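You operate a simulated robot arm through the tools that you are given. There is no shell and no other tool.

You are at the controls of a simulated robot arm. One attempt, no reset.

Task
Scan the orange block and drop it in the sorting cell with its code.
Fine: shut the scanner drawer to scan, and again at the end; the other blocks stay where they lie.

Only the result counts: the job must be done as asked and must still hold three seconds after the hand-in. Knocking over, shifting, dropping, spilling or breaking anything else fails it.

Robot
A 7-joint arm with a two-finger gripper, fixed in place. Base frame: the origin is at the foot of the arm, x ahead of it, y to its left, z up; the work surface is at about z = 0.8. Readings come in m, rad, newtons and seconds.
With the tool pointing down near the work surface it reaches from about 0.32 to 0.76 m from the base axis. Its first joint turns from -2.897 to 2.897 rad. Payload 1.71 kg.
Tool frame: the origin (TCP) lies between the finger pads and is the grasp point; the fingertips stand 0.02 m ahead of it; z points along the fingers, y is the line along which they close. The gripper opens to 0.096 m. The gripper's body begins 0.113 m behind the TCP.
Orientation is told as [roll, pitch, yaw] about the base's x, y, z axes, in that order, counted from this pose: with the fingers straight down and closing along the base's y, the tool's x points along the base's -x, its y along +y and its z along -z.

Tools
- The arm moves only by the tool drive_tool. Its argument "deltas" is text: rows parted by semicolons, each of 6 numbers parted by spaces: the shift along the base's x, y, z in m, then the turn, a rotation vector about the base's x, y, z in rad. In form: x y z wx wy wz; .... A call has 1 to 20 rows; each row is the pose to reach, as a shift and turn from the pose commanded when the call began. "fingers" is the gripper command, from -1 (fully open) to 1 (shut), values between in proportion, set as the call begins (left out, the last holds). A row lasts 0.2 s, in which the tool goes at most 0.05 m and 0.15 rad; a call with a longer step from one row to the next is refused whole, and so is a gripper value outside its range. Where a pose cannot be reached the arm comes as near as it can. A force on the tool above 70 N (or 10 N above the force at the start of the call, whichever is more), or a blocked arm, ends the call early, and 0.2 s more pass. Each finger travels about 0.153 m/s and halts on what it meets, pressing with about 28 N; the grip force reading is that of the motor and also rises with nothing between the fingers. The clock runs only during rows and for 0.2 s after the last one: add rows that repeat a pose to give the fingers time. It gives the time, the measured TCP pose, the force on the tool (base axes), the opening and the grip force at its end, in the units of the frame above (readings bear some noise), with the torque about the TCP (base axes, N m) and any sound that the robot's microphone picked up, and new pictures: "views" is both (left out), scene, wrist or none.
- Cameras (640 x 400 px; columns grow to the right, rows downward): "scene" is fixed at [0.4001, 0.6498, 1.365]; the picture's right is [-0.85, -0.53, 0.00], its down [-0.29, 0.47, -0.83] and it looks along [0.44, -0.70, -0.56] (base axes); focal length 303 px, centre (320, 200). "wrist" rides on the gripper at [0.066, 0.014, -0.145] in the tool frame; the picture's right is [-0.21, 0.98, 0.00], its down [-0.88, -0.18, -0.45] and it looks along [-0.44, -0.09, 0.90] (tool axes); focal length 275 px, centre (320, 200). There is no depth. A picture from a camera that has moved, and an enlarged one, comes with that camera's place and axes in the base frame and with its lens.
- lift_body(by): slides the trunk up (or, below 0, down) by that many m; the arm rides with it, the base frame stays. It gives what a move gives, with no picture.
- close_up(camera, box): a new picture of the part [left, top, right, bottom] of that camera's present view, enlarged. It takes no simulated time.
- hand_in(): hands the job in; it is judged then, once.

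Places have to be worked out from the pictures, the camera data and where the tool is seen. Open the gripper and draw the arm clear of the work before you hand the job in, unless the task says otherwise.

The tools are called as name(argument=value, ...) on one line, values as JSON. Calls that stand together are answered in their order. drive_tool: Moves the arm, as the interface text tells. Its arguments: {"type":"object","properties":{"deltas":{"type":"string"},"fingers":{"type":"number"},"views":{"type":"string","enum":["both","scene","wrist","none"]}},"required":["deltas"]} The other tools are called the same way: lift_body (by) slides the trunk up or down; close_up (camera, box) takes an enlarged picture of a part of a camera's view; hand_in () hands the job in.

At the start:

```text
time: 0.0
tcp_pos: [0.4775, 0.2058, 1.1927]
orientation: [0.001, 0.002, 0.002]
ft_force: [-0.3, -0.5, -0.4]
ft_torque: [-0.01, 0.0, 0.0]
finger_gap: 0.0962
finger_force: 0.1
trunk travel left (down, up): [-0.225, 0.161]
```

scene: 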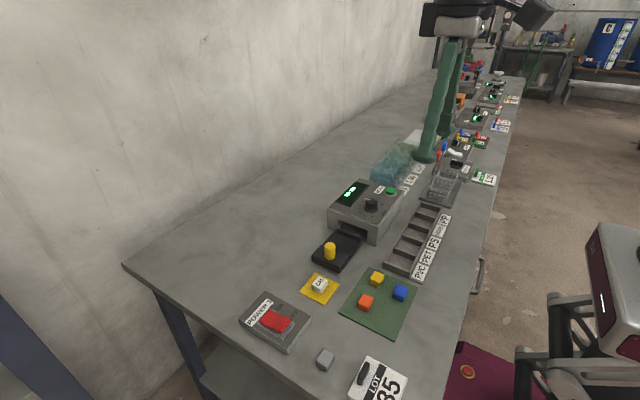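
wrist: 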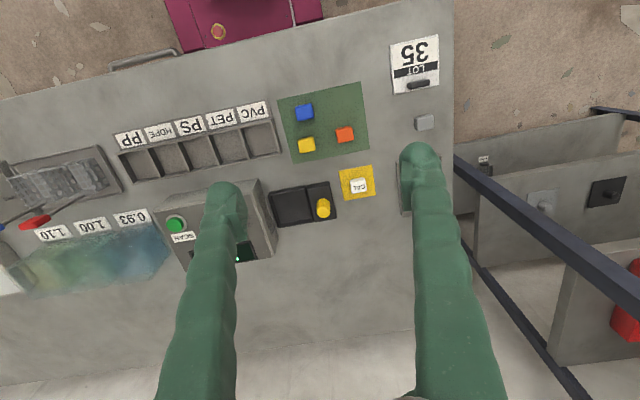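

I see a scanner with a drawer (open, with a yellow knob), a CAL tile, a green mat with three blocks, and a row of five cells. I'll take close-ups before moving to read the labels and the display.

close_up(camera="scene", box=[300, 160, 460, 260])

close_up(camera="scene", box=[230, 230, 430, 355])

close_up(camera="wrist", box=[100, 80, 400, 280])

```text
4.00 times, centred on (380, 210) of scene
camera zoom: at [0.4001, 0.6498, 1.365], right [-0.85, -0.53, 0.0], down [-0.29, 0.47, -0.83], along [0.44, -0.7, -0.56], focal length 1212 px, centre (80, 160)
```

zoom: 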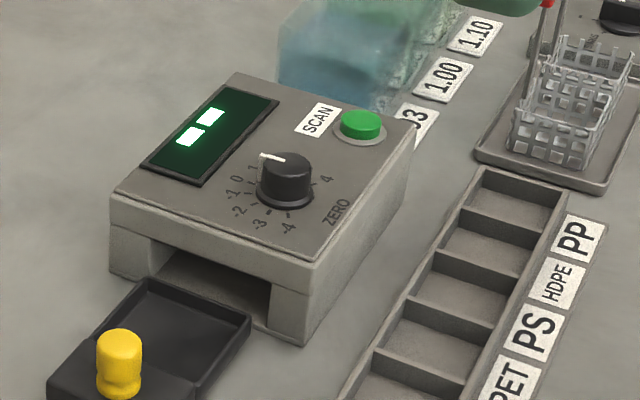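

```text
3.20 times, centred on (330, 292) of scene
camera zoom: at [0.4001, 0.6498, 1.365], right [-0.85, -0.53, 0.0], down [-0.29, 0.47, -0.83], along [0.44, -0.7, -0.56], focal length 969 px, centre (288, -96)
```

zoom: 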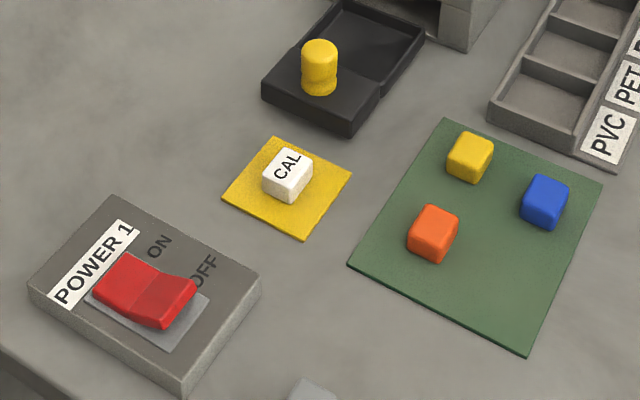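

```text
2.00 times, centred on (250, 180) of wrist
camera zoom: at [0.4132, 0.2196, 1.338], right [0.21, 0.98, 0.0], down [0.88, -0.18, 0.44], along [0.43, -0.09, -0.9], focal length 551 px, centre (460, 240)
```

zoom: 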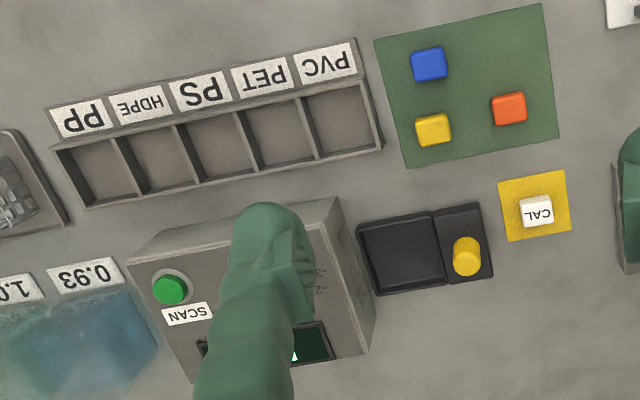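

Close-ups show a ZERO dial, a green SCAN button, a display reading "--", a CAL block and a power switch. I'll zoom in on the dial, display and switch.

close_up(camera="scene", box=[350, 185, 398, 215])

close_up(camera="scene", box=[325, 175, 373, 205])

close_up(camera="scene", box=[230, 280, 326, 340])

close_up(camera="scene", box=[300, 220, 396, 280])

close_up(camera="scene", box=[370, 190, 466, 290])

```text
13.33 times, centred on (374, 200) of scene
camera zoom: at [0.4001, 0.6498, 1.365], right [-0.85, -0.53, 0.0], down [-0.29, 0.47, -0.83], along [0.44, -0.7, -0.56], focal length 4039 px, centre (-400, 200)
```

zoom: 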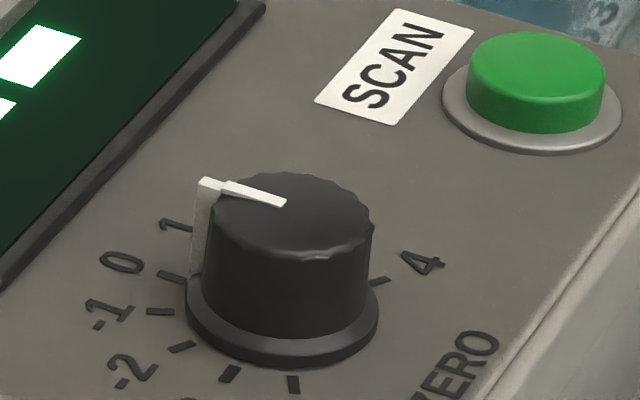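

```text
13.33 times, centred on (349, 190) of scene
camera zoom: at [0.4001, 0.6498, 1.365], right [-0.85, -0.53, 0.0], down [-0.29, 0.47, -0.83], along [0.44, -0.7, -0.56], focal length 4039 px, centre (-67, 333)
```

zoom: 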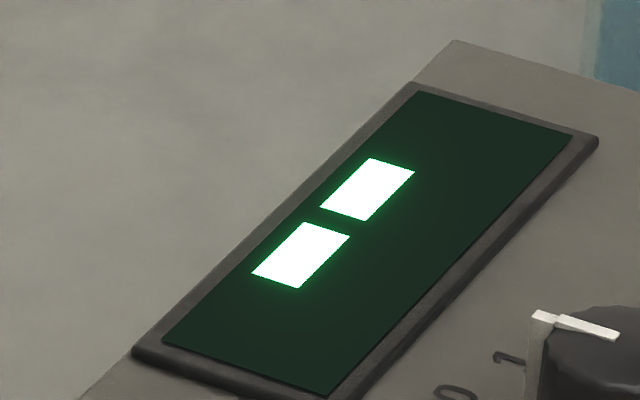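

```text
6.67 times, centred on (278, 310) of scene
camera zoom: at [0.4001, 0.6498, 1.365], right [-0.85, -0.53, 0.0], down [-0.29, 0.47, -0.83], along [0.44, -0.7, -0.56], focal length 2019 px, centre (600, -533)
```

zoom: 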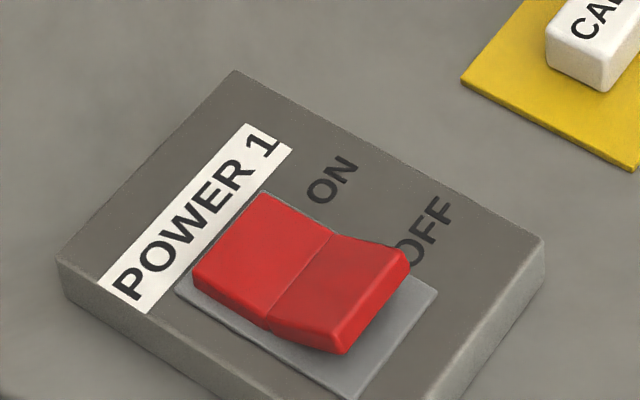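

```text
6.67 times, centred on (348, 250) of scene
camera zoom: at [0.4001, 0.6498, 1.365], right [-0.85, -0.53, 0.0], down [-0.29, 0.47, -0.83], along [0.44, -0.7, -0.56], focal length 2019 px, centre (133, -133)
```

zoom: 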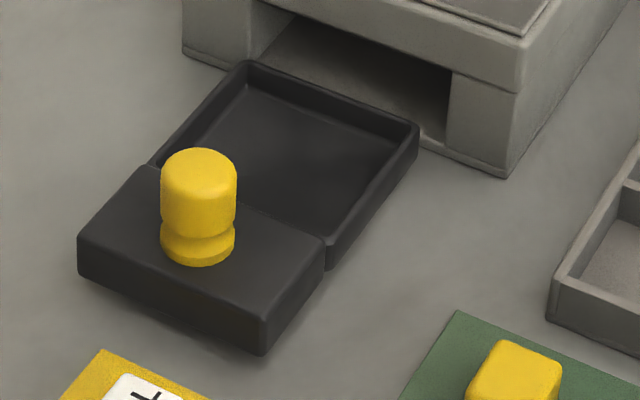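

```text
4.00 times, centred on (418, 240) of scene
camera zoom: at [0.4001, 0.6498, 1.365], right [-0.85, -0.53, 0.0], down [-0.29, 0.47, -0.83], along [0.44, -0.7, -0.56], focal length 1212 px, centre (-72, 40)
```

zoom: 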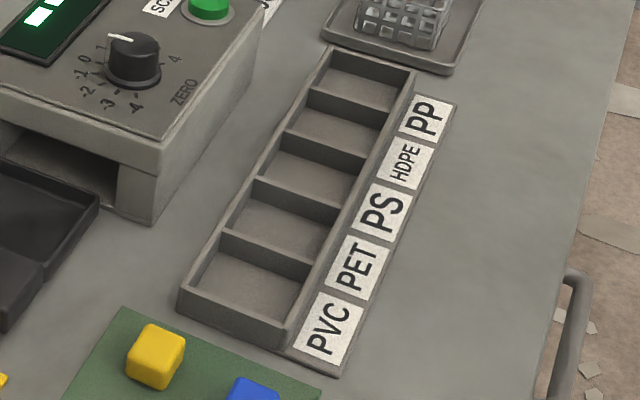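

The arm is high above the bench; I put the orange block at about (0.538, 0.244), the knob at about (0.67, 0.173), and the dial pointer near 1 or 2. I'll move to a hover over the orange block for a better look.

drive_tool(deltas="0.012 0.008 -0.04 0 0 0; 0.024 0.016 -0.08 0 0 0; 0.036 0.024 -0.12 0 0 0; 0.048 0.032 -0.16 0 0 0; 0.06 0.038 -0.2 0 0 0; 0.06 0.038 -0.2 0 0 0", fingers=-1)

```text
time: 1.4
tcp_pos: [0.5198, 0.2429, 0.9998]
orientation: [-0.001, -0.016, 0.002]
ft_force: [0.1, 1.2, -0.3]
ft_torque: [-0.03, -0.05, -0.02]
finger_gap: 0.096
finger_force: 0.0
trunk travel left (down, up): [-0.225, 0.161]
camera wrist: at [0.4514, 0.2569, 1.1433], right [0.2, 0.98, 0.0], down [0.87, -0.18, 0.46], along [0.45, -0.09, -0.89], focal length 275 px, centre (320, 200)
```

scene: 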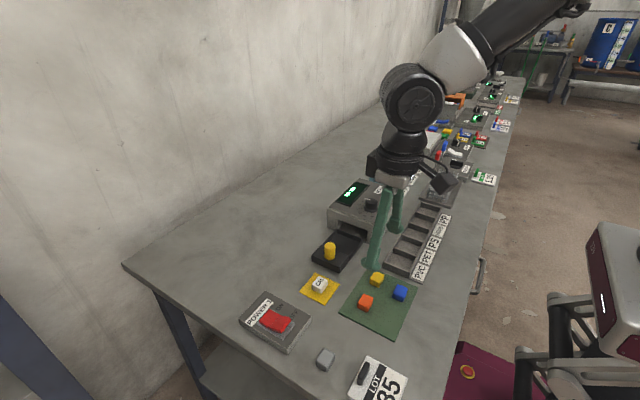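
wrist: 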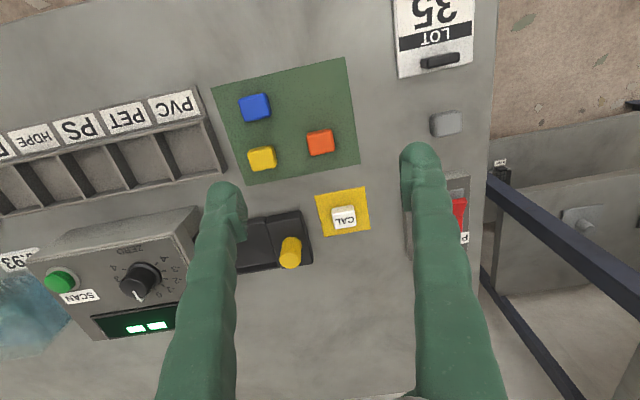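

The dial is now visible from the wrist camera. I'll zoom in on the dial and the orange block to get the pointer value and the block's orientation.

close_up(camera="wrist", box=[88, 250, 184, 310])

close_up(camera="wrist", box=[224, 80, 384, 180])

close_up(camera="wrist", box=[224, 180, 384, 280])

```text
6.67 times, centred on (136, 280) of wrist
camera zoom: at [0.4514, 0.2569, 1.1433], right [0.2, 0.98, 0.0], down [0.87, -0.18, 0.46], along [0.45, -0.09, -0.89], focal length 1835 px, centre (1547, -333)
```

zoom: 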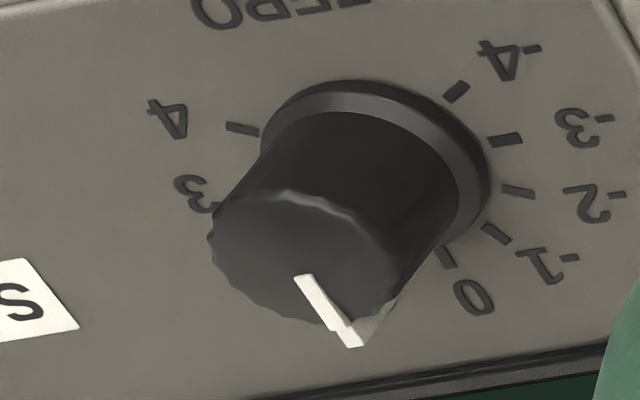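

```text
4.00 times, centred on (304, 130) of wrist
camera zoom: at [0.4514, 0.2569, 1.1433], right [0.2, 0.98, 0.0], down [0.87, -0.18, 0.46], along [0.45, -0.09, -0.89], focal length 1101 px, centre (384, 480)
```

zoom: 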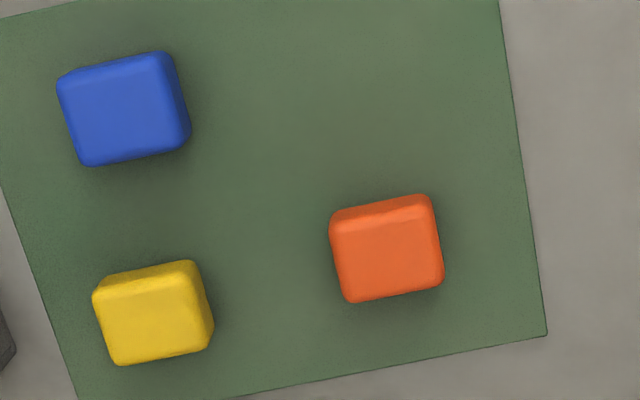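

```text
4.00 times, centred on (304, 230) of wrist
camera zoom: at [0.4514, 0.2569, 1.1433], right [0.2, 0.98, 0.0], down [0.87, -0.18, 0.46], along [0.45, -0.09, -0.89], focal length 1101 px, centre (384, 80)
```

zoom: 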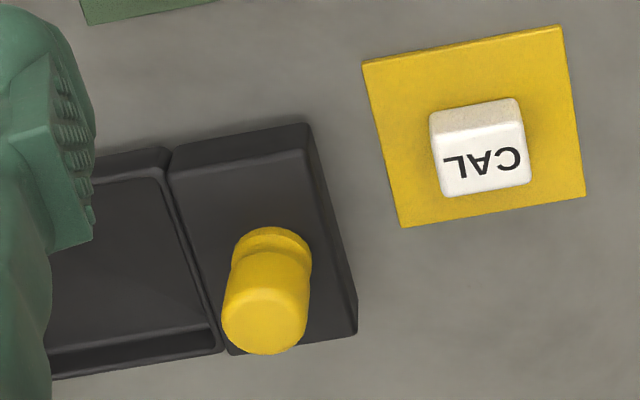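

The block's edges line up with the base axes, it is about 0.03 m wide, and it sits near (0.5385, 0.242). The yellow block is about 0.07 m away in -y, so I'll narrow the gripper to about 0.058 m, centre above the block and go part of the way down.

drive_tool(deltas="0.001 -0.002 -0.02 0 0 0; 0.001 -0.002 -0.06 0 0 0; 0.001 -0.002 -0.09 0 0 0; 0.001 -0.002 -0.09 0 0 0; 0.001 -0.002 -0.09 0 0 0", fingers=-0.2)

```text
time: 2.6
tcp_pos: [0.5202, 0.2421, 0.9094]
orientation: [-0.001, -0.014, -0.001]
ft_force: [-1.5, -0.5, -0.5]
ft_torque: [-0.03, 0.03, -0.02]
finger_gap: 0.0577
finger_force: 0.0
trunk travel left (down, up): [-0.225, 0.161]
camera wrist: at [0.453, 0.256, 1.0534], right [0.21, 0.98, 0.0], down [0.87, -0.18, 0.46], along [0.45, -0.09, -0.89], focal length 275 px, centre (320, 200)
```

scene: 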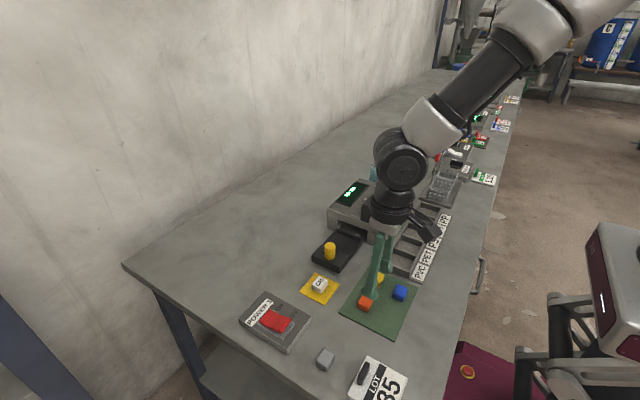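
wrist: 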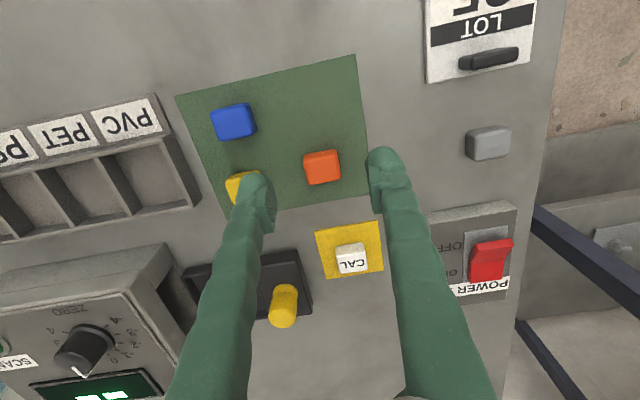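

The measured x is about 0.018 short of the command and z about 0.007 high, and this looks steady. The block triangulates to (0.5375, 0.2415), so I'll correct x and come down a little further before the final descent.

drive_tool(deltas="0.009 -0.0005 0 0 0 0; 0.018 -0.0005 0 0 0 0; 0.018 -0.0005 -0.02 0 0 0; 0.018 -0.0005 -0.04 0 0 0; 0.018 -0.0005 -0.04 0 0 0", views="wrist")

```text
time: 3.8
tcp_pos: [0.539, 0.2422, 0.8688]
orientation: [0.002, -0.015, 0.001]
ft_force: [0.3, 0.7, -0.9]
ft_torque: [0.01, -0.02, 0.03]
finger_gap: 0.0572
finger_force: 0.1
trunk travel left (down, up): [-0.225, 0.161]
camera wrist: at [0.472, 0.2561, 1.0131], right [0.21, 0.98, 0.0], down [0.87, -0.18, 0.46], along [0.45, -0.09, -0.89], focal length 275 px, centre (320, 200)
```

wrist: 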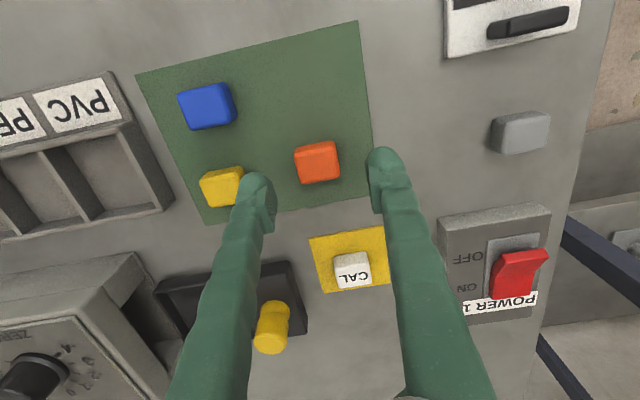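

Now at x = 0.539, with the block at (0.537, 0.2418). The left finger has about 1.5 cm to the yellow block, so I'll descend to a TCP height of about 0.826 and then close.

drive_tool(deltas="-0.0015 -0.0005 -0.02 0 0 0; -0.0015 -0.0005 -0.035 0 0 0; -0.0015 -0.0005 -0.042 0 0 0; -0.0015 -0.0005 -0.042 0 0 0", views="both")

```text
time: 4.8
tcp_pos: [0.5366, 0.241, 0.8279]
orientation: [0.001, -0.011, 0.0]
ft_force: [0.1, -0.8, -0.5]
ft_torque: [-0.03, -0.03, 0.01]
finger_gap: 0.0574
finger_force: 0.0
trunk travel left (down, up): [-0.225, 0.161]
camera wrist: at [0.47, 0.2547, 0.9723], right [0.21, 0.98, 0.0], down [0.87, -0.18, 0.46], along [0.45, -0.09, -0.89], focal length 275 px, centre (320, 200)
```

scene: 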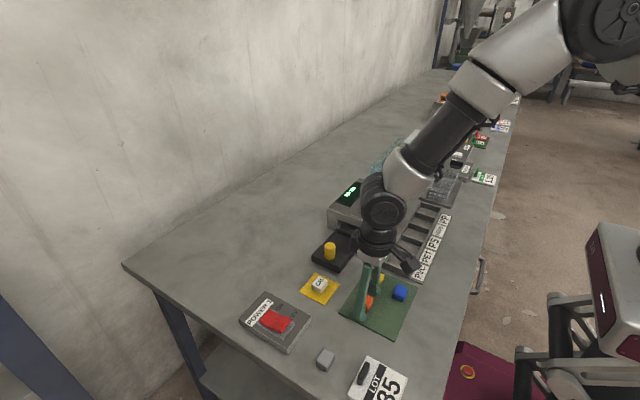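
wrist: 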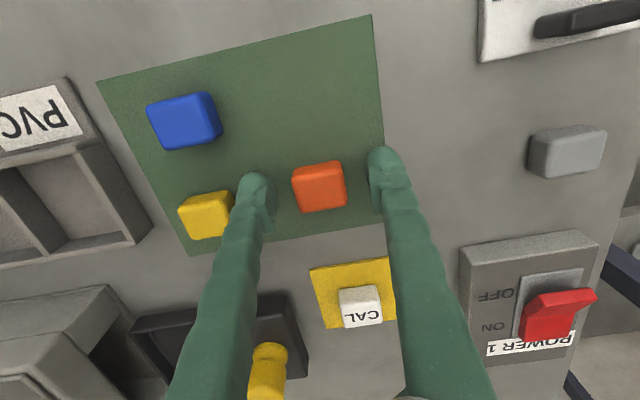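

The block sits centred between the fingers, so I'll close and hold to let the grip settle.

drive_tool(deltas="0 0 0 0 0 0; 0 0 0 0 0 0; 0 0 0 0 0 0", fingers=1, views="wrist")

```text
time: 5.6
tcp_pos: [0.5369, 0.2404, 0.8273]
orientation: [-0.002, -0.013, 0.001]
ft_force: [0.1, 0.2, 0.1]
ft_torque: [-0.01, -0.01, 0.04]
finger_gap: 0.0295
finger_force: 27.7
trunk travel left (down, up): [-0.225, 0.161]
camera wrist: at [0.47, 0.2547, 0.9725], right [0.21, 0.98, 0.0], down [0.87, -0.18, 0.46], along [0.45, -0.09, -0.89], focal length 275 px, centre (320, 200)
```

wrist: 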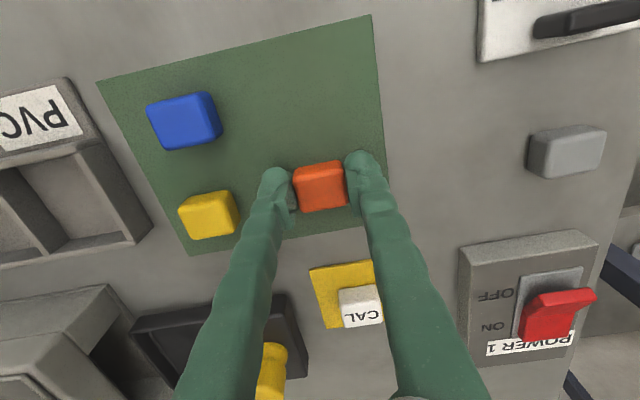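

Gripped with a 0.0295 m gap. I'll lift straight up, then travel toward a hover near the drawer's tray at about (0.66, 0.11).

drive_tool(deltas="0 0 0.03 0 0 0; 0 0 0.07 0 0 0; 0 0 0.11 0 0 0; 0 0 0.14 0 0 0; 0.03 -0.033 0.14 0 0 0; 0.06 -0.066 0.14 0 0 0; 0.09 -0.1 0.14 0 0 0; 0.11 -0.13 0.14 0 0 0; 0.11 -0.13 0.14 0 0 0; 0.11 -0.13 0.14 0 0 0")

```text
time: 7.8
tcp_pos: [0.6483, 0.1114, 0.9682]
orientation: [-0.001, -0.013, 0.0]
ft_force: [-0.6, -0.4, -0.2]
ft_torque: [-0.01, 0.0, 0.01]
finger_gap: 0.0
finger_force: 27.8
trunk travel left (down, up): [-0.225, 0.161]
camera wrist: at [0.5807, 0.1252, 1.1123], right [0.2, 0.98, 0.0], down [0.87, -0.18, 0.46], along [0.45, -0.09, -0.89], focal length 275 px, centre (320, 200)
```

scene: 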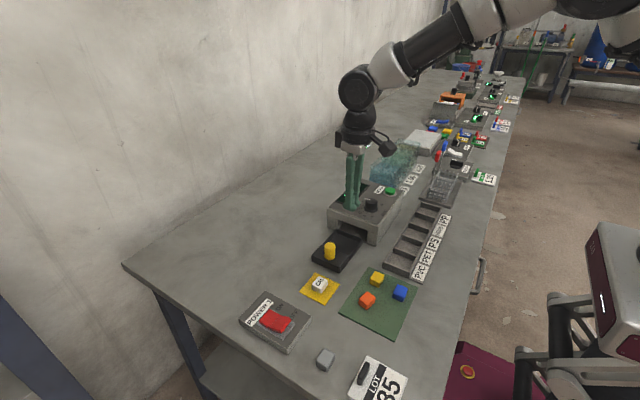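
wrist: 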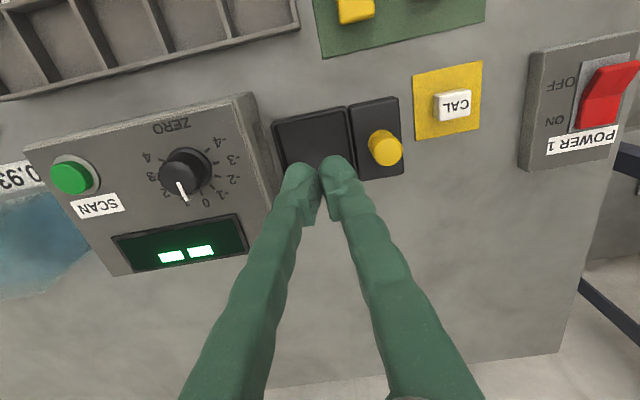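

The gripper is empty (gap 0): the orange block slipped out during the lift and looks to be back on the mat. I'll check its position, and use this view to read the dial.

close_up(camera="scene", box=[330, 260, 426, 320])

close_up(camera="wrist", box=[120, 120, 264, 210])

close_up(camera="wrist", box=[260, 70, 500, 220])

```text
6.67 times, centred on (378, 290) of scene
camera zoom: at [0.4001, 0.6498, 1.365], right [-0.85, -0.53, 0.0], down [-0.29, 0.47, -0.83], along [0.44, -0.7, -0.56], focal length 2019 px, centre (-67, -400)
```

zoom: 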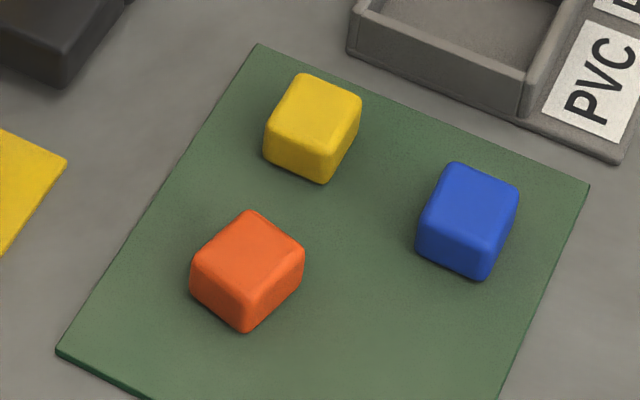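

```text
4.44 times, centred on (192, 165) of wrist
camera zoom: at [0.5807, 0.1252, 1.1123], right [0.2, 0.98, 0.0], down [0.87, -0.18, 0.46], along [0.45, -0.09, -0.89], focal length 1224 px, centre (889, 356)
```

zoom: 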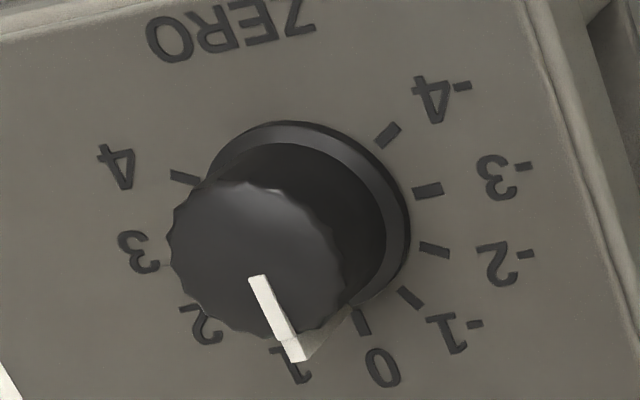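

```text
2.67 times, centred on (380, 145) of wrist
camera zoom: at [0.5807, 0.1252, 1.1123], right [0.2, 0.98, 0.0], down [0.87, -0.18, 0.46], along [0.45, -0.09, -0.89], focal length 734 px, centre (160, 347)
```

zoom: 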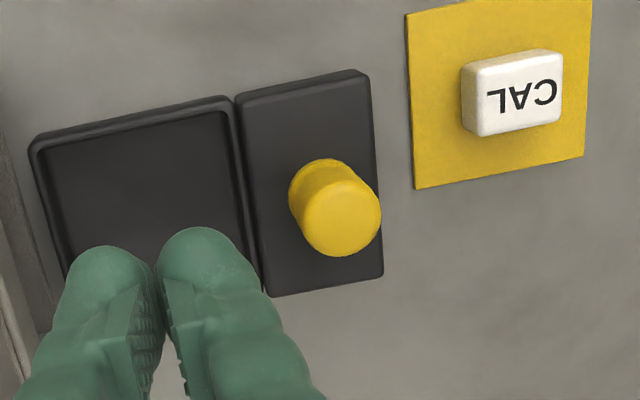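

The block dropped back on the mat and turned roughly 20°; the yellow and blue blocks haven't moved. The dial reads about 0. I'll go back above the orange block and look again with the fingers partly open.

drive_tool(deltas="-0.03 0.033 0 0 0 0; -0.06 0.066 0 0 0 0; -0.09 0.1 0 0 0 0; -0.113 0.127 -0.01 0 0 0; -0.113 0.127 -0.04 0 0 0; -0.113 0.127 -0.04 0 0 0", fingers=-0.25)

```text
time: 9.2
tcp_pos: [0.5352, 0.2386, 0.9275]
orientation: [0.002, -0.014, 0.0]
ft_force: [0.2, 0.9, 0.3]
ft_torque: [0.0, 0.03, 0.02]
finger_gap: 0.0598
finger_force: 0.2
trunk travel left (down, up): [-0.225, 0.161]
camera wrist: at [0.4684, 0.2514, 1.0715], right [0.21, 0.98, 0.0], down [0.87, -0.18, 0.46], along [0.45, -0.09, -0.89], focal length 275 px, centre (320, 200)
```

scene: 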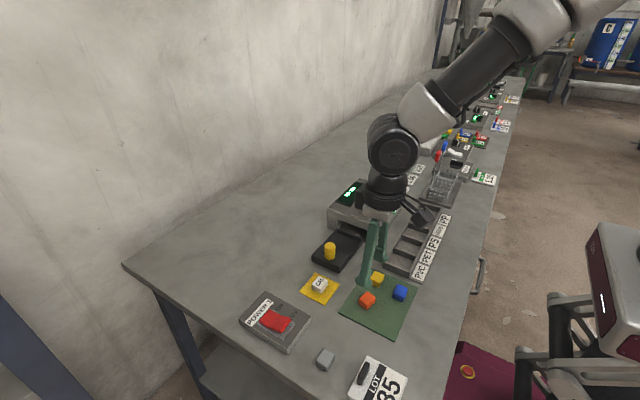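
wrist: 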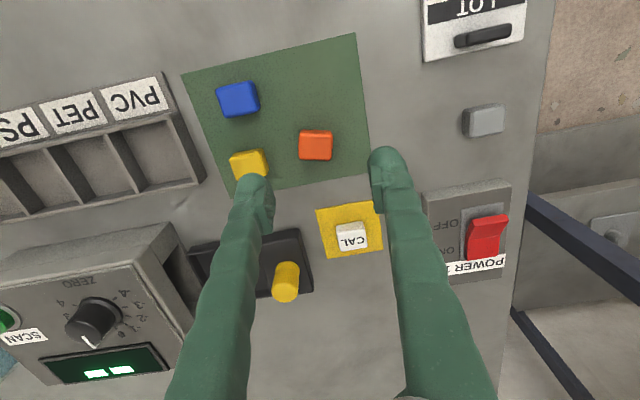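

close_up(camera="wrist", box=[268, 110, 364, 170])

```text
6.67 times, centred on (316, 140) of wrist
camera zoom: at [0.4684, 0.2514, 1.0715], right [0.21, 0.98, 0.0], down [0.87, -0.18, 0.46], along [0.45, -0.09, -0.89], focal length 1835 px, centre (347, 600)
```

zoom: 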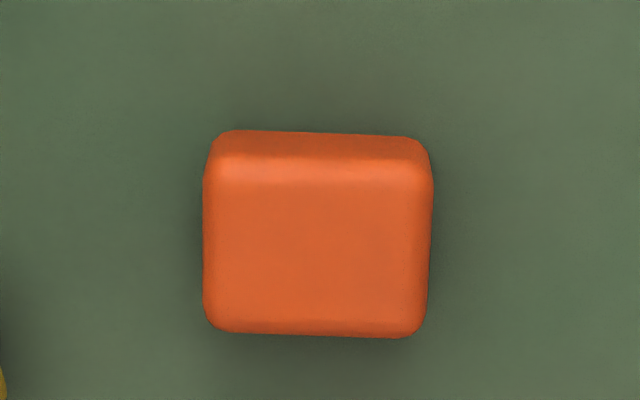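

The block is now at about (0.5385, 0.2337), turned about -14° around z. I'll rotate the tool by -0.24 rad, narrow the gap to about 0.048 m to stay clear of the yellow block, and lower part way to check.

drive_tool(deltas="0.0033 -0.0049 0 0 0 -0.12; 0.0033 -0.0049 0 0 0 -0.24; 0.0033 -0.0049 -0.03 0 0 -0.24; 0.0033 -0.0049 -0.06 0 0 -0.24; 0.0033 -0.0049 -0.06 0 0 -0.24", fingers=0, views="wrist")

```text
time: 10.4
tcp_pos: [0.5366, 0.2309, 0.868]
orientation: [-0.001, -0.014, -0.241]
ft_force: [0.3, 0.0, 0.5]
ft_torque: [0.01, 0.01, 0.0]
finger_gap: 0.0477
finger_force: 0.1
trunk travel left (down, up): [-0.225, 0.161]
camera wrist: at [0.4748, 0.2608, 1.0121], right [0.43, 0.9, 0.0], down [0.8, -0.39, 0.46], along [0.41, -0.19, -0.89], focal length 275 px, centre (320, 200)
```

wrist: 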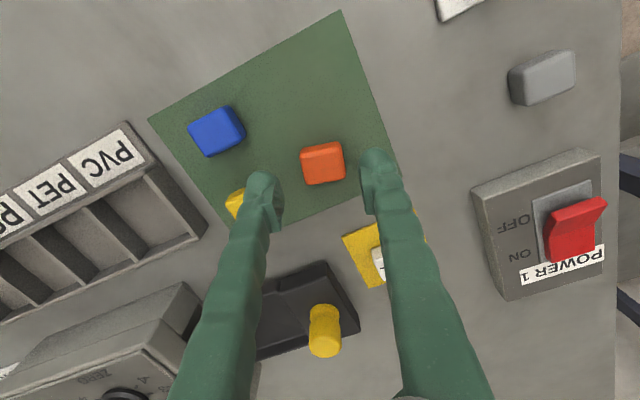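

close_up(camera="wrist", box=[240, 120, 400, 220])

```text
4.00 times, centred on (320, 170) of wrist
camera zoom: at [0.4748, 0.2608, 1.0121], right [0.43, 0.9, 0.0], down [0.8, -0.39, 0.46], along [0.41, -0.19, -0.89], focal length 1101 px, centre (320, 320)
```

zoom: 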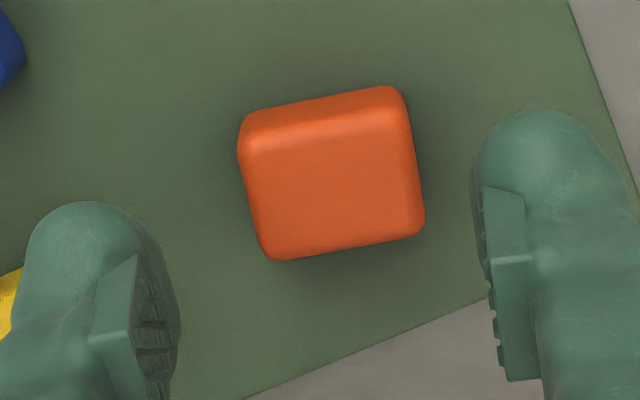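

The tool is now aligned with the block. The tool-frame offset says to shift about +3 mm in y, then I'll descend to z of about 0.824 for a deeper grip.

drive_tool(deltas="-0.0006 0.0033 -0.01 0 0 0; -0.0006 0.0033 -0.025 0 0 0; -0.0006 0.0033 -0.037 0 0 0; -0.0006 0.0033 -0.044 0 0 0; -0.0006 0.0033 -0.044 0 0 0", views="wrist")

close_up(camera="wrist", box=[240, 120, 400, 220])

```text
time: 11.6
tcp_pos: [0.5357, 0.2367, 0.8245]
orientation: [0.0, -0.013, -0.24]
ft_force: [0.4, -0.5, 0.2]
ft_torque: [-0.01, 0.0, 0.01]
finger_gap: 0.048
finger_force: 0.0
trunk travel left (down, up): [-0.225, 0.161]
camera wrist: at [0.4747, 0.265, 0.9689], right [0.43, 0.9, 0.0], down [0.8, -0.39, 0.46], along [0.41, -0.2, -0.89], focal length 275 px, centre (320, 200)
```

wrist: 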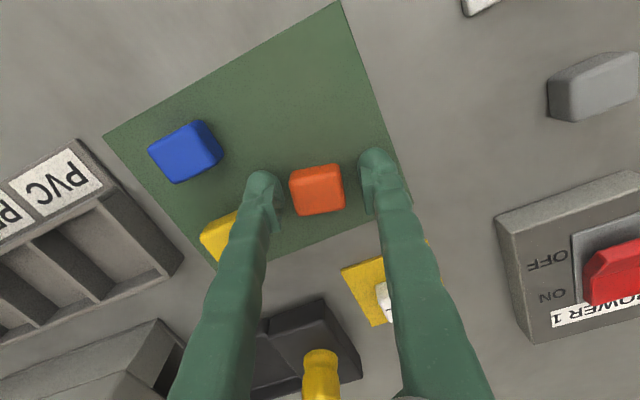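

```text
4.00 times, centred on (320, 170) of wrist
camera zoom: at [0.4747, 0.265, 0.9689], right [0.43, 0.9, 0.0], down [0.8, -0.39, 0.46], along [0.41, -0.2, -0.89], focal length 1101 px, centre (320, 320)
```

zoom: 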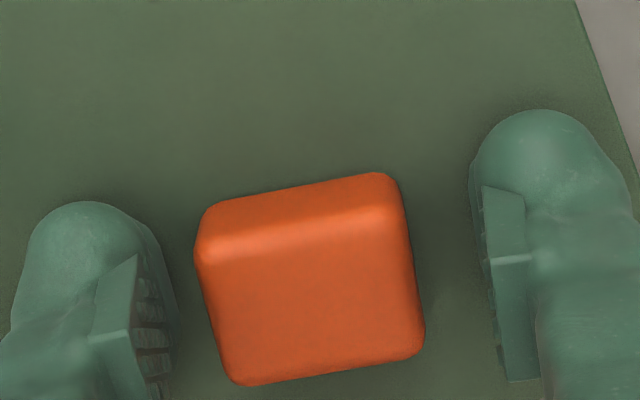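

The block sits about 2.5 mm to the left of the midpoint between the fingers. I'll nudge over to centre it, then close in the same call.

drive_tool(deltas="-0.0006 -0.0024 -0.001 0 0 0; -0.0006 -0.0024 -0.001 0 0 0", views="none")

drive_tool(deltas="0 0 0 0 0 0; 0 0 0 0 0 0; 0 0 0 0 0 0; 0 0 0 0 0 0", fingers=1, views="wrist")

close_up(camera="wrist", box=[240, 120, 400, 220])

```text
time: 12.2
tcp_pos: [0.5364, 0.2334, 0.8237]
orientation: [-0.002, -0.014, -0.239]
ft_force: [-0.7, 0.1, 1.9]
ft_torque: [0.04, 0.01, 0.0]
finger_gap: 0.0482
finger_force: 0.1
trunk travel left (down, up): [-0.225, 0.161]
```

```text
time: 13.2
tcp_pos: [0.5364, 0.2331, 0.824]
orientation: [-0.001, -0.016, -0.239]
ft_force: [1.4, -2.2, 9.2]
ft_torque: [0.0, 0.05, 0.0]
finger_gap: 0.0295
finger_force: 27.9
trunk travel left (down, up): [-0.225, 0.161]
camera wrist: at [0.4743, 0.2623, 0.9681], right [0.43, 0.9, 0.0], down [0.8, -0.39, 0.46], along [0.41, -0.19, -0.89], focal length 275 px, centre (320, 200)
```

wrist: 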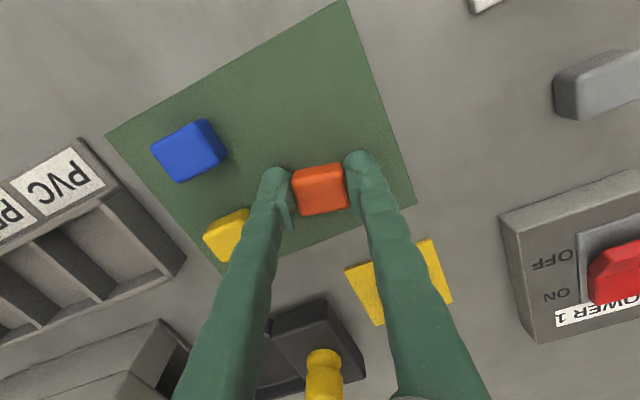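

```text
4.00 times, centred on (320, 170) of wrist
camera zoom: at [0.4743, 0.2623, 0.9681], right [0.43, 0.9, 0.0], down [0.8, -0.39, 0.46], along [0.41, -0.19, -0.89], focal length 1101 px, centre (320, 320)
```

zoom: 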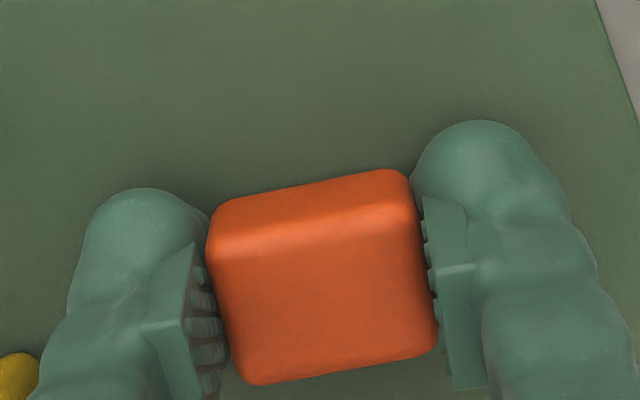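

The block is well between the pads, with light contact on the mat (9 N). I'll lift slowly by 3 cm and check the grip holds.

drive_tool(deltas="0 0 0.003 0 0 0; 0 0 0.008 0 0 0; 0 0 0.014 0 0 0; 0 0 0.02 0 0 0; 0 0 0.027 0 0 0; 0 0 0.03 0 0 0", views="both")

close_up(camera="wrist", box=[240, 120, 400, 220])

```text
time: 14.6
tcp_pos: [0.5362, 0.2342, 0.8529]
orientation: [0.0, -0.013, -0.239]
ft_force: [0.2, 0.1, 0.2]
ft_torque: [-0.02, 0.0, 0.02]
finger_gap: 0.0297
finger_force: 28.0
trunk travel left (down, up): [-0.225, 0.161]
camera wrist: at [0.4746, 0.2635, 0.9973], right [0.43, 0.9, 0.0], down [0.8, -0.39, 0.46], along [0.41, -0.19, -0.89], focal length 275 px, centre (320, 200)
```

scene: 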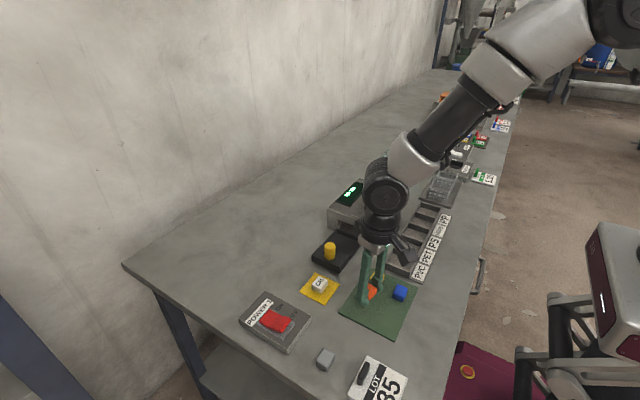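
wrist: 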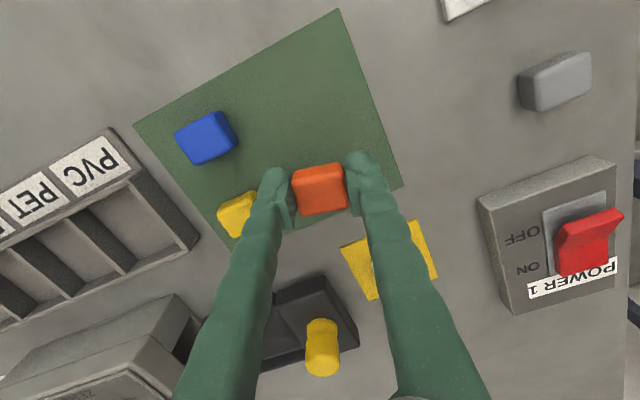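

```text
4.00 times, centred on (320, 170) of wrist
camera zoom: at [0.4746, 0.2635, 0.9973], right [0.43, 0.9, 0.0], down [0.8, -0.39, 0.46], along [0.41, -0.19, -0.89], focal length 1101 px, centre (320, 320)
```

zoom: 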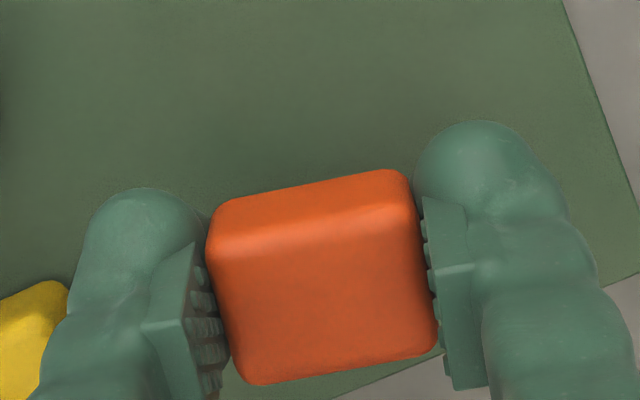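

The grip is holding. I'll lift gently to z of about 0.94, then travel to above the tray centre at about (0.67, 0.104), turning the yaw back to 0 on the way.

drive_tool(deltas="0 0 0.01 0 0 0; 0 0 0.025 0 0 0; 0 0 0.045 0 0 0; 0 0 0.065 0 0 0; 0 0 0.08 0 0 0; 0 0 0.09 0 0 0; 0.01 -0.01 0.09 0 0 0.02; 0.03 -0.03 0.09 0 0 0.06; 0.055 -0.055 0.09 0 0 0.11; 0.08 -0.08 0.09 0 0 0.16; 0.105 -0.105 0.09 0 0 0.21; 0.125 -0.12 0.09 0 0 0.24; 0.132 -0.13 0.09 0 0 0.24; 0.132 -0.13 0.09 0 0 0.24", views="both")

```text
time: 17.6
tcp_pos: [0.6694, 0.1025, 0.9418]
orientation: [0.0, -0.013, 0.001]
ft_force: [0.6, 0.1, 0.0]
ft_torque: [0.0, 0.02, 0.01]
finger_gap: 0.0299
finger_force: 28.1
trunk travel left (down, up): [-0.225, 0.161]
camera wrist: at [0.6014, 0.1165, 1.0864], right [0.2, 0.98, 0.0], down [0.87, -0.18, 0.46], along [0.45, -0.09, -0.89], focal length 275 px, centre (320, 200)
```

scene: 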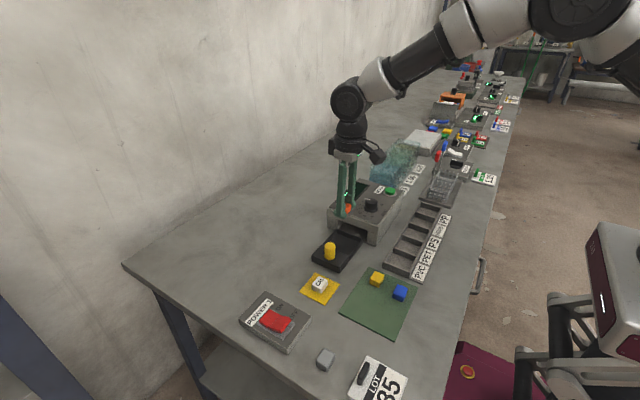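
wrist: 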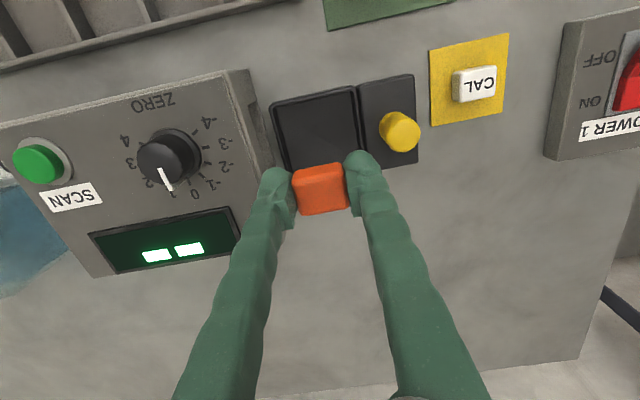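

Holding well above the tray. I'll lower to about z = 0.85 with a small +3 mm shift in y and then look.

drive_tool(deltas="0.001 0.002 -0.02 0 0 0; 0.001 0.003 -0.045 0 0 0; 0.001 0.003 -0.07 0 0 0; 0.001 0.003 -0.09 0 0 0; 0.001 0.003 -0.09 0 0 0", views="both")

close_up(camera="wrist", box=[220, 90, 460, 240])

close_up(camera="scene", box=[290, 180, 418, 260])

```text
time: 18.8
tcp_pos: [0.6693, 0.1073, 0.8532]
orientation: [-0.001, -0.013, -0.001]
ft_force: [-0.6, 0.1, -0.8]
ft_torque: [0.0, -0.01, -0.04]
finger_gap: 0.0298
finger_force: 28.3
trunk travel left (down, up): [-0.225, 0.161]
camera wrist: at [0.6017, 0.1207, 0.9974], right [0.21, 0.98, 0.0], down [0.87, -0.18, 0.46], along [0.45, -0.09, -0.89], focal length 275 px, centre (320, 200)
```

scene: 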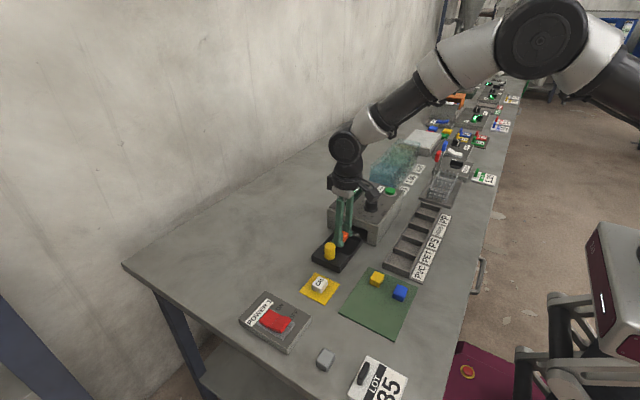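
wrist: 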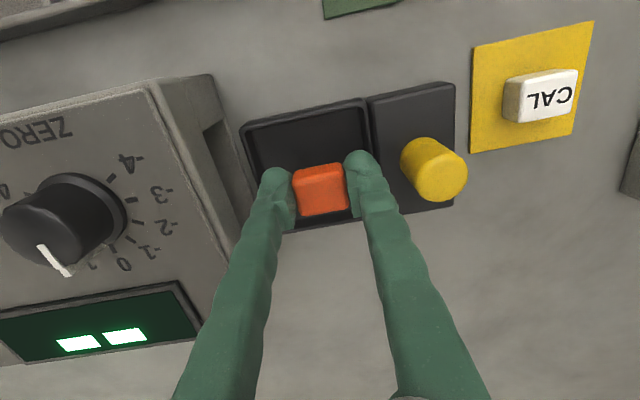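

```text
2.67 times, centred on (340, 165) of wrist
camera zoom: at [0.6017, 0.1207, 0.9974], right [0.21, 0.98, 0.0], down [0.87, -0.18, 0.46], along [0.45, -0.09, -0.89], focal length 734 px, centre (267, 293)
```

zoom: 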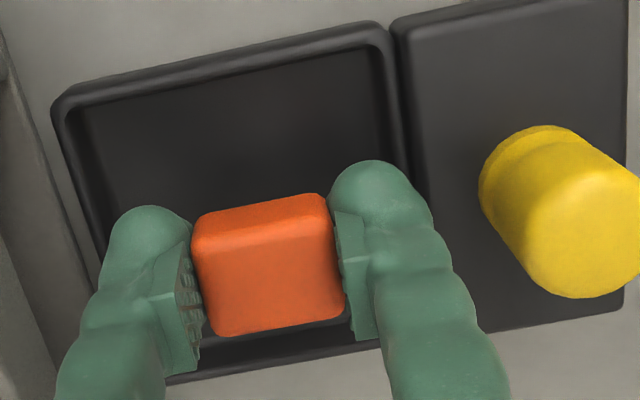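

```text
5.00 times, centred on (354, 220) of scene
camera zoom: at [0.4001, 0.6498, 1.365], right [-0.85, -0.53, 0.0], down [-0.29, 0.47, -0.83], along [0.44, -0.7, -0.56], focal length 1514 px, centre (150, 100)
```

zoom: 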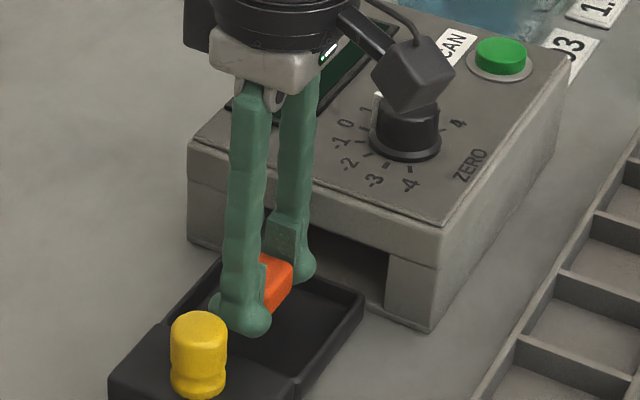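

The block and fingers are inside the tray outline. I'll ease down to z of about 0.832, shifting 2 mm in -y, and watch the force.

drive_tool(deltas="0.001 -0.002 -0.008 0 0 0; 0.001 -0.002 -0.015 0 0 0; 0.001 -0.002 -0.02 0 0 0; 0.001 -0.002 -0.02 0 0 0", views="wrist")

close_up(camera="wrist", box=[220, 90, 460, 240])

close_up(camera="scene", box=[310, 210, 374, 250])

```text
time: 19.8
tcp_pos: [0.6707, 0.1031, 0.8321]
orientation: [-0.001, -0.014, 0.0]
ft_force: [0.0, -1.0, -0.3]
ft_torque: [0.02, 0.01, 0.0]
finger_gap: 0.0298
finger_force: 28.3
trunk travel left (down, up): [-0.225, 0.161]
camera wrist: at [0.6037, 0.1176, 0.9772], right [0.21, 0.98, 0.0], down [0.87, -0.18, 0.46], along [0.45, -0.09, -0.89], focal length 275 px, centre (320, 200)
```

wrist: 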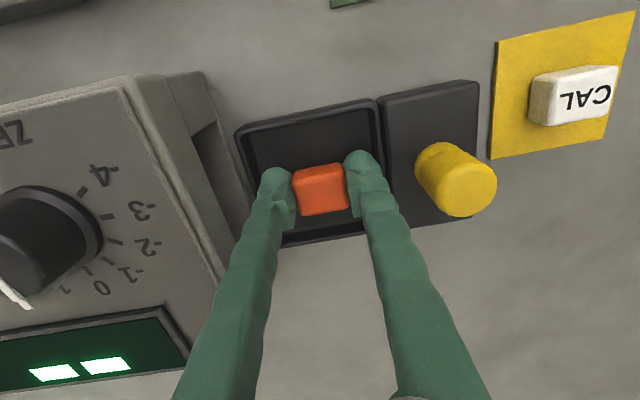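

```text
2.67 times, centred on (340, 165) of wrist
camera zoom: at [0.6037, 0.1176, 0.9772], right [0.21, 0.98, 0.0], down [0.87, -0.18, 0.46], along [0.45, -0.09, -0.89], focal length 734 px, centre (267, 293)
```

zoom: 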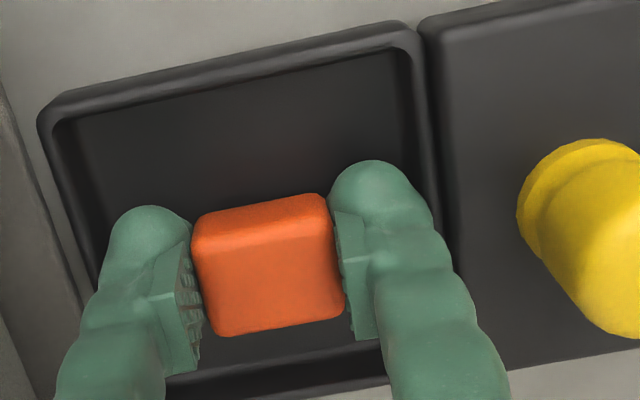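

```text
10.00 times, centred on (342, 230) of scene
camera zoom: at [0.4001, 0.6498, 1.365], right [-0.85, -0.53, 0.0], down [-0.29, 0.47, -0.83], along [0.44, -0.7, -0.56], focal length 3029 px, centre (100, -100)
```

zoom: 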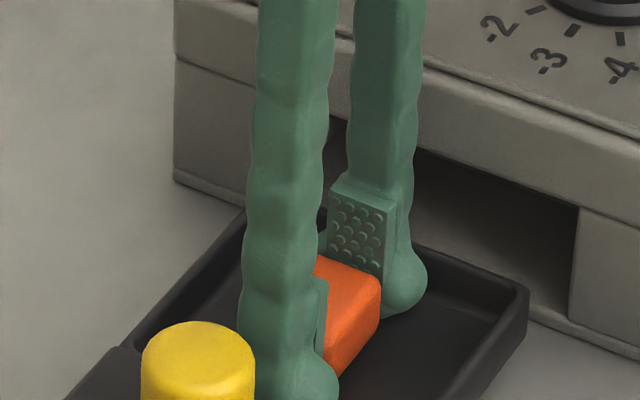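

No contact yet. I'll step down in small increments and watch the force.

drive_tool(deltas="0 0.001 -0.001 0 0 0; 0 0.001 -0.002 0 0 0; 0 0.001 -0.003 0 0 0; 0 0.001 -0.003 0 0 0", views="none")

```text
time: 20.8
tcp_pos: [0.6708, 0.1052, 0.8315]
orientation: [0.0, -0.018, 0.001]
ft_force: [1.0, -0.5, 14.3]
ft_torque: [-0.07, 0.09, -0.01]
finger_gap: 0.0296
finger_force: 27.9
trunk travel left (down, up): [-0.225, 0.161]
```

Contact with the tray floor at about z = 0.8315 (14 N). I'll relax by 2 mm and open the fingers to about 0.037 m to release the block.

drive_tool(deltas="0 0 0.002 0 0 0; 0 0 0.002 0 0 0", views="none")

drive_tool(deltas="0 0 0 0 0 0; 0 0 0 0 0 0; 0 0 0 0 0 0", fingers=0.23, views="wrist")

close_up(camera="wrist", box=[220, 90, 460, 240])

```text
time: 21.4
tcp_pos: [0.6705, 0.1052, 0.8318]
orientation: [0.002, -0.013, 0.002]
ft_force: [3.3, 0.1, 6.0]
ft_torque: [0.03, -0.03, 0.01]
finger_gap: 0.0298
finger_force: 27.7
trunk travel left (down, up): [-0.225, 0.161]
```

```text
time: 22.2
tcp_pos: [0.6694, 0.1048, 0.8318]
orientation: [0.001, -0.012, 0.001]
ft_force: [-1.4, -0.1, 3.1]
ft_torque: [-0.02, 0.03, 0.0]
finger_gap: 0.0356
finger_force: 0.1
trunk travel left (down, up): [-0.225, 0.161]
camera wrist: at [0.6027, 0.1192, 0.9762], right [0.21, 0.98, 0.0], down [0.87, -0.18, 0.46], along [0.45, -0.09, -0.89], focal length 275 px, centre (320, 200)
```

wrist: 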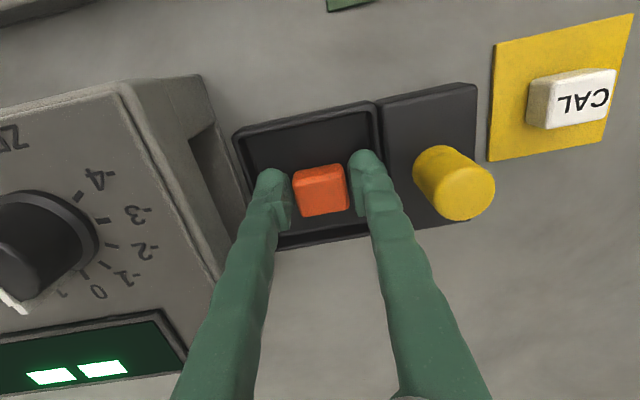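

```text
2.67 times, centred on (340, 165) of wrist
camera zoom: at [0.6027, 0.1192, 0.9762], right [0.21, 0.98, 0.0], down [0.87, -0.18, 0.46], along [0.45, -0.09, -0.89], focal length 734 px, centre (267, 293)
```

zoom: 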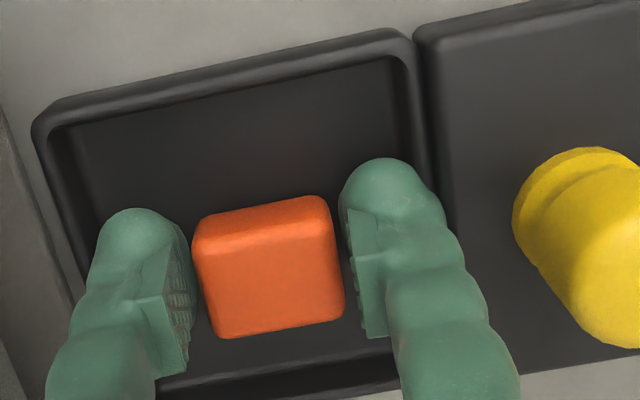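

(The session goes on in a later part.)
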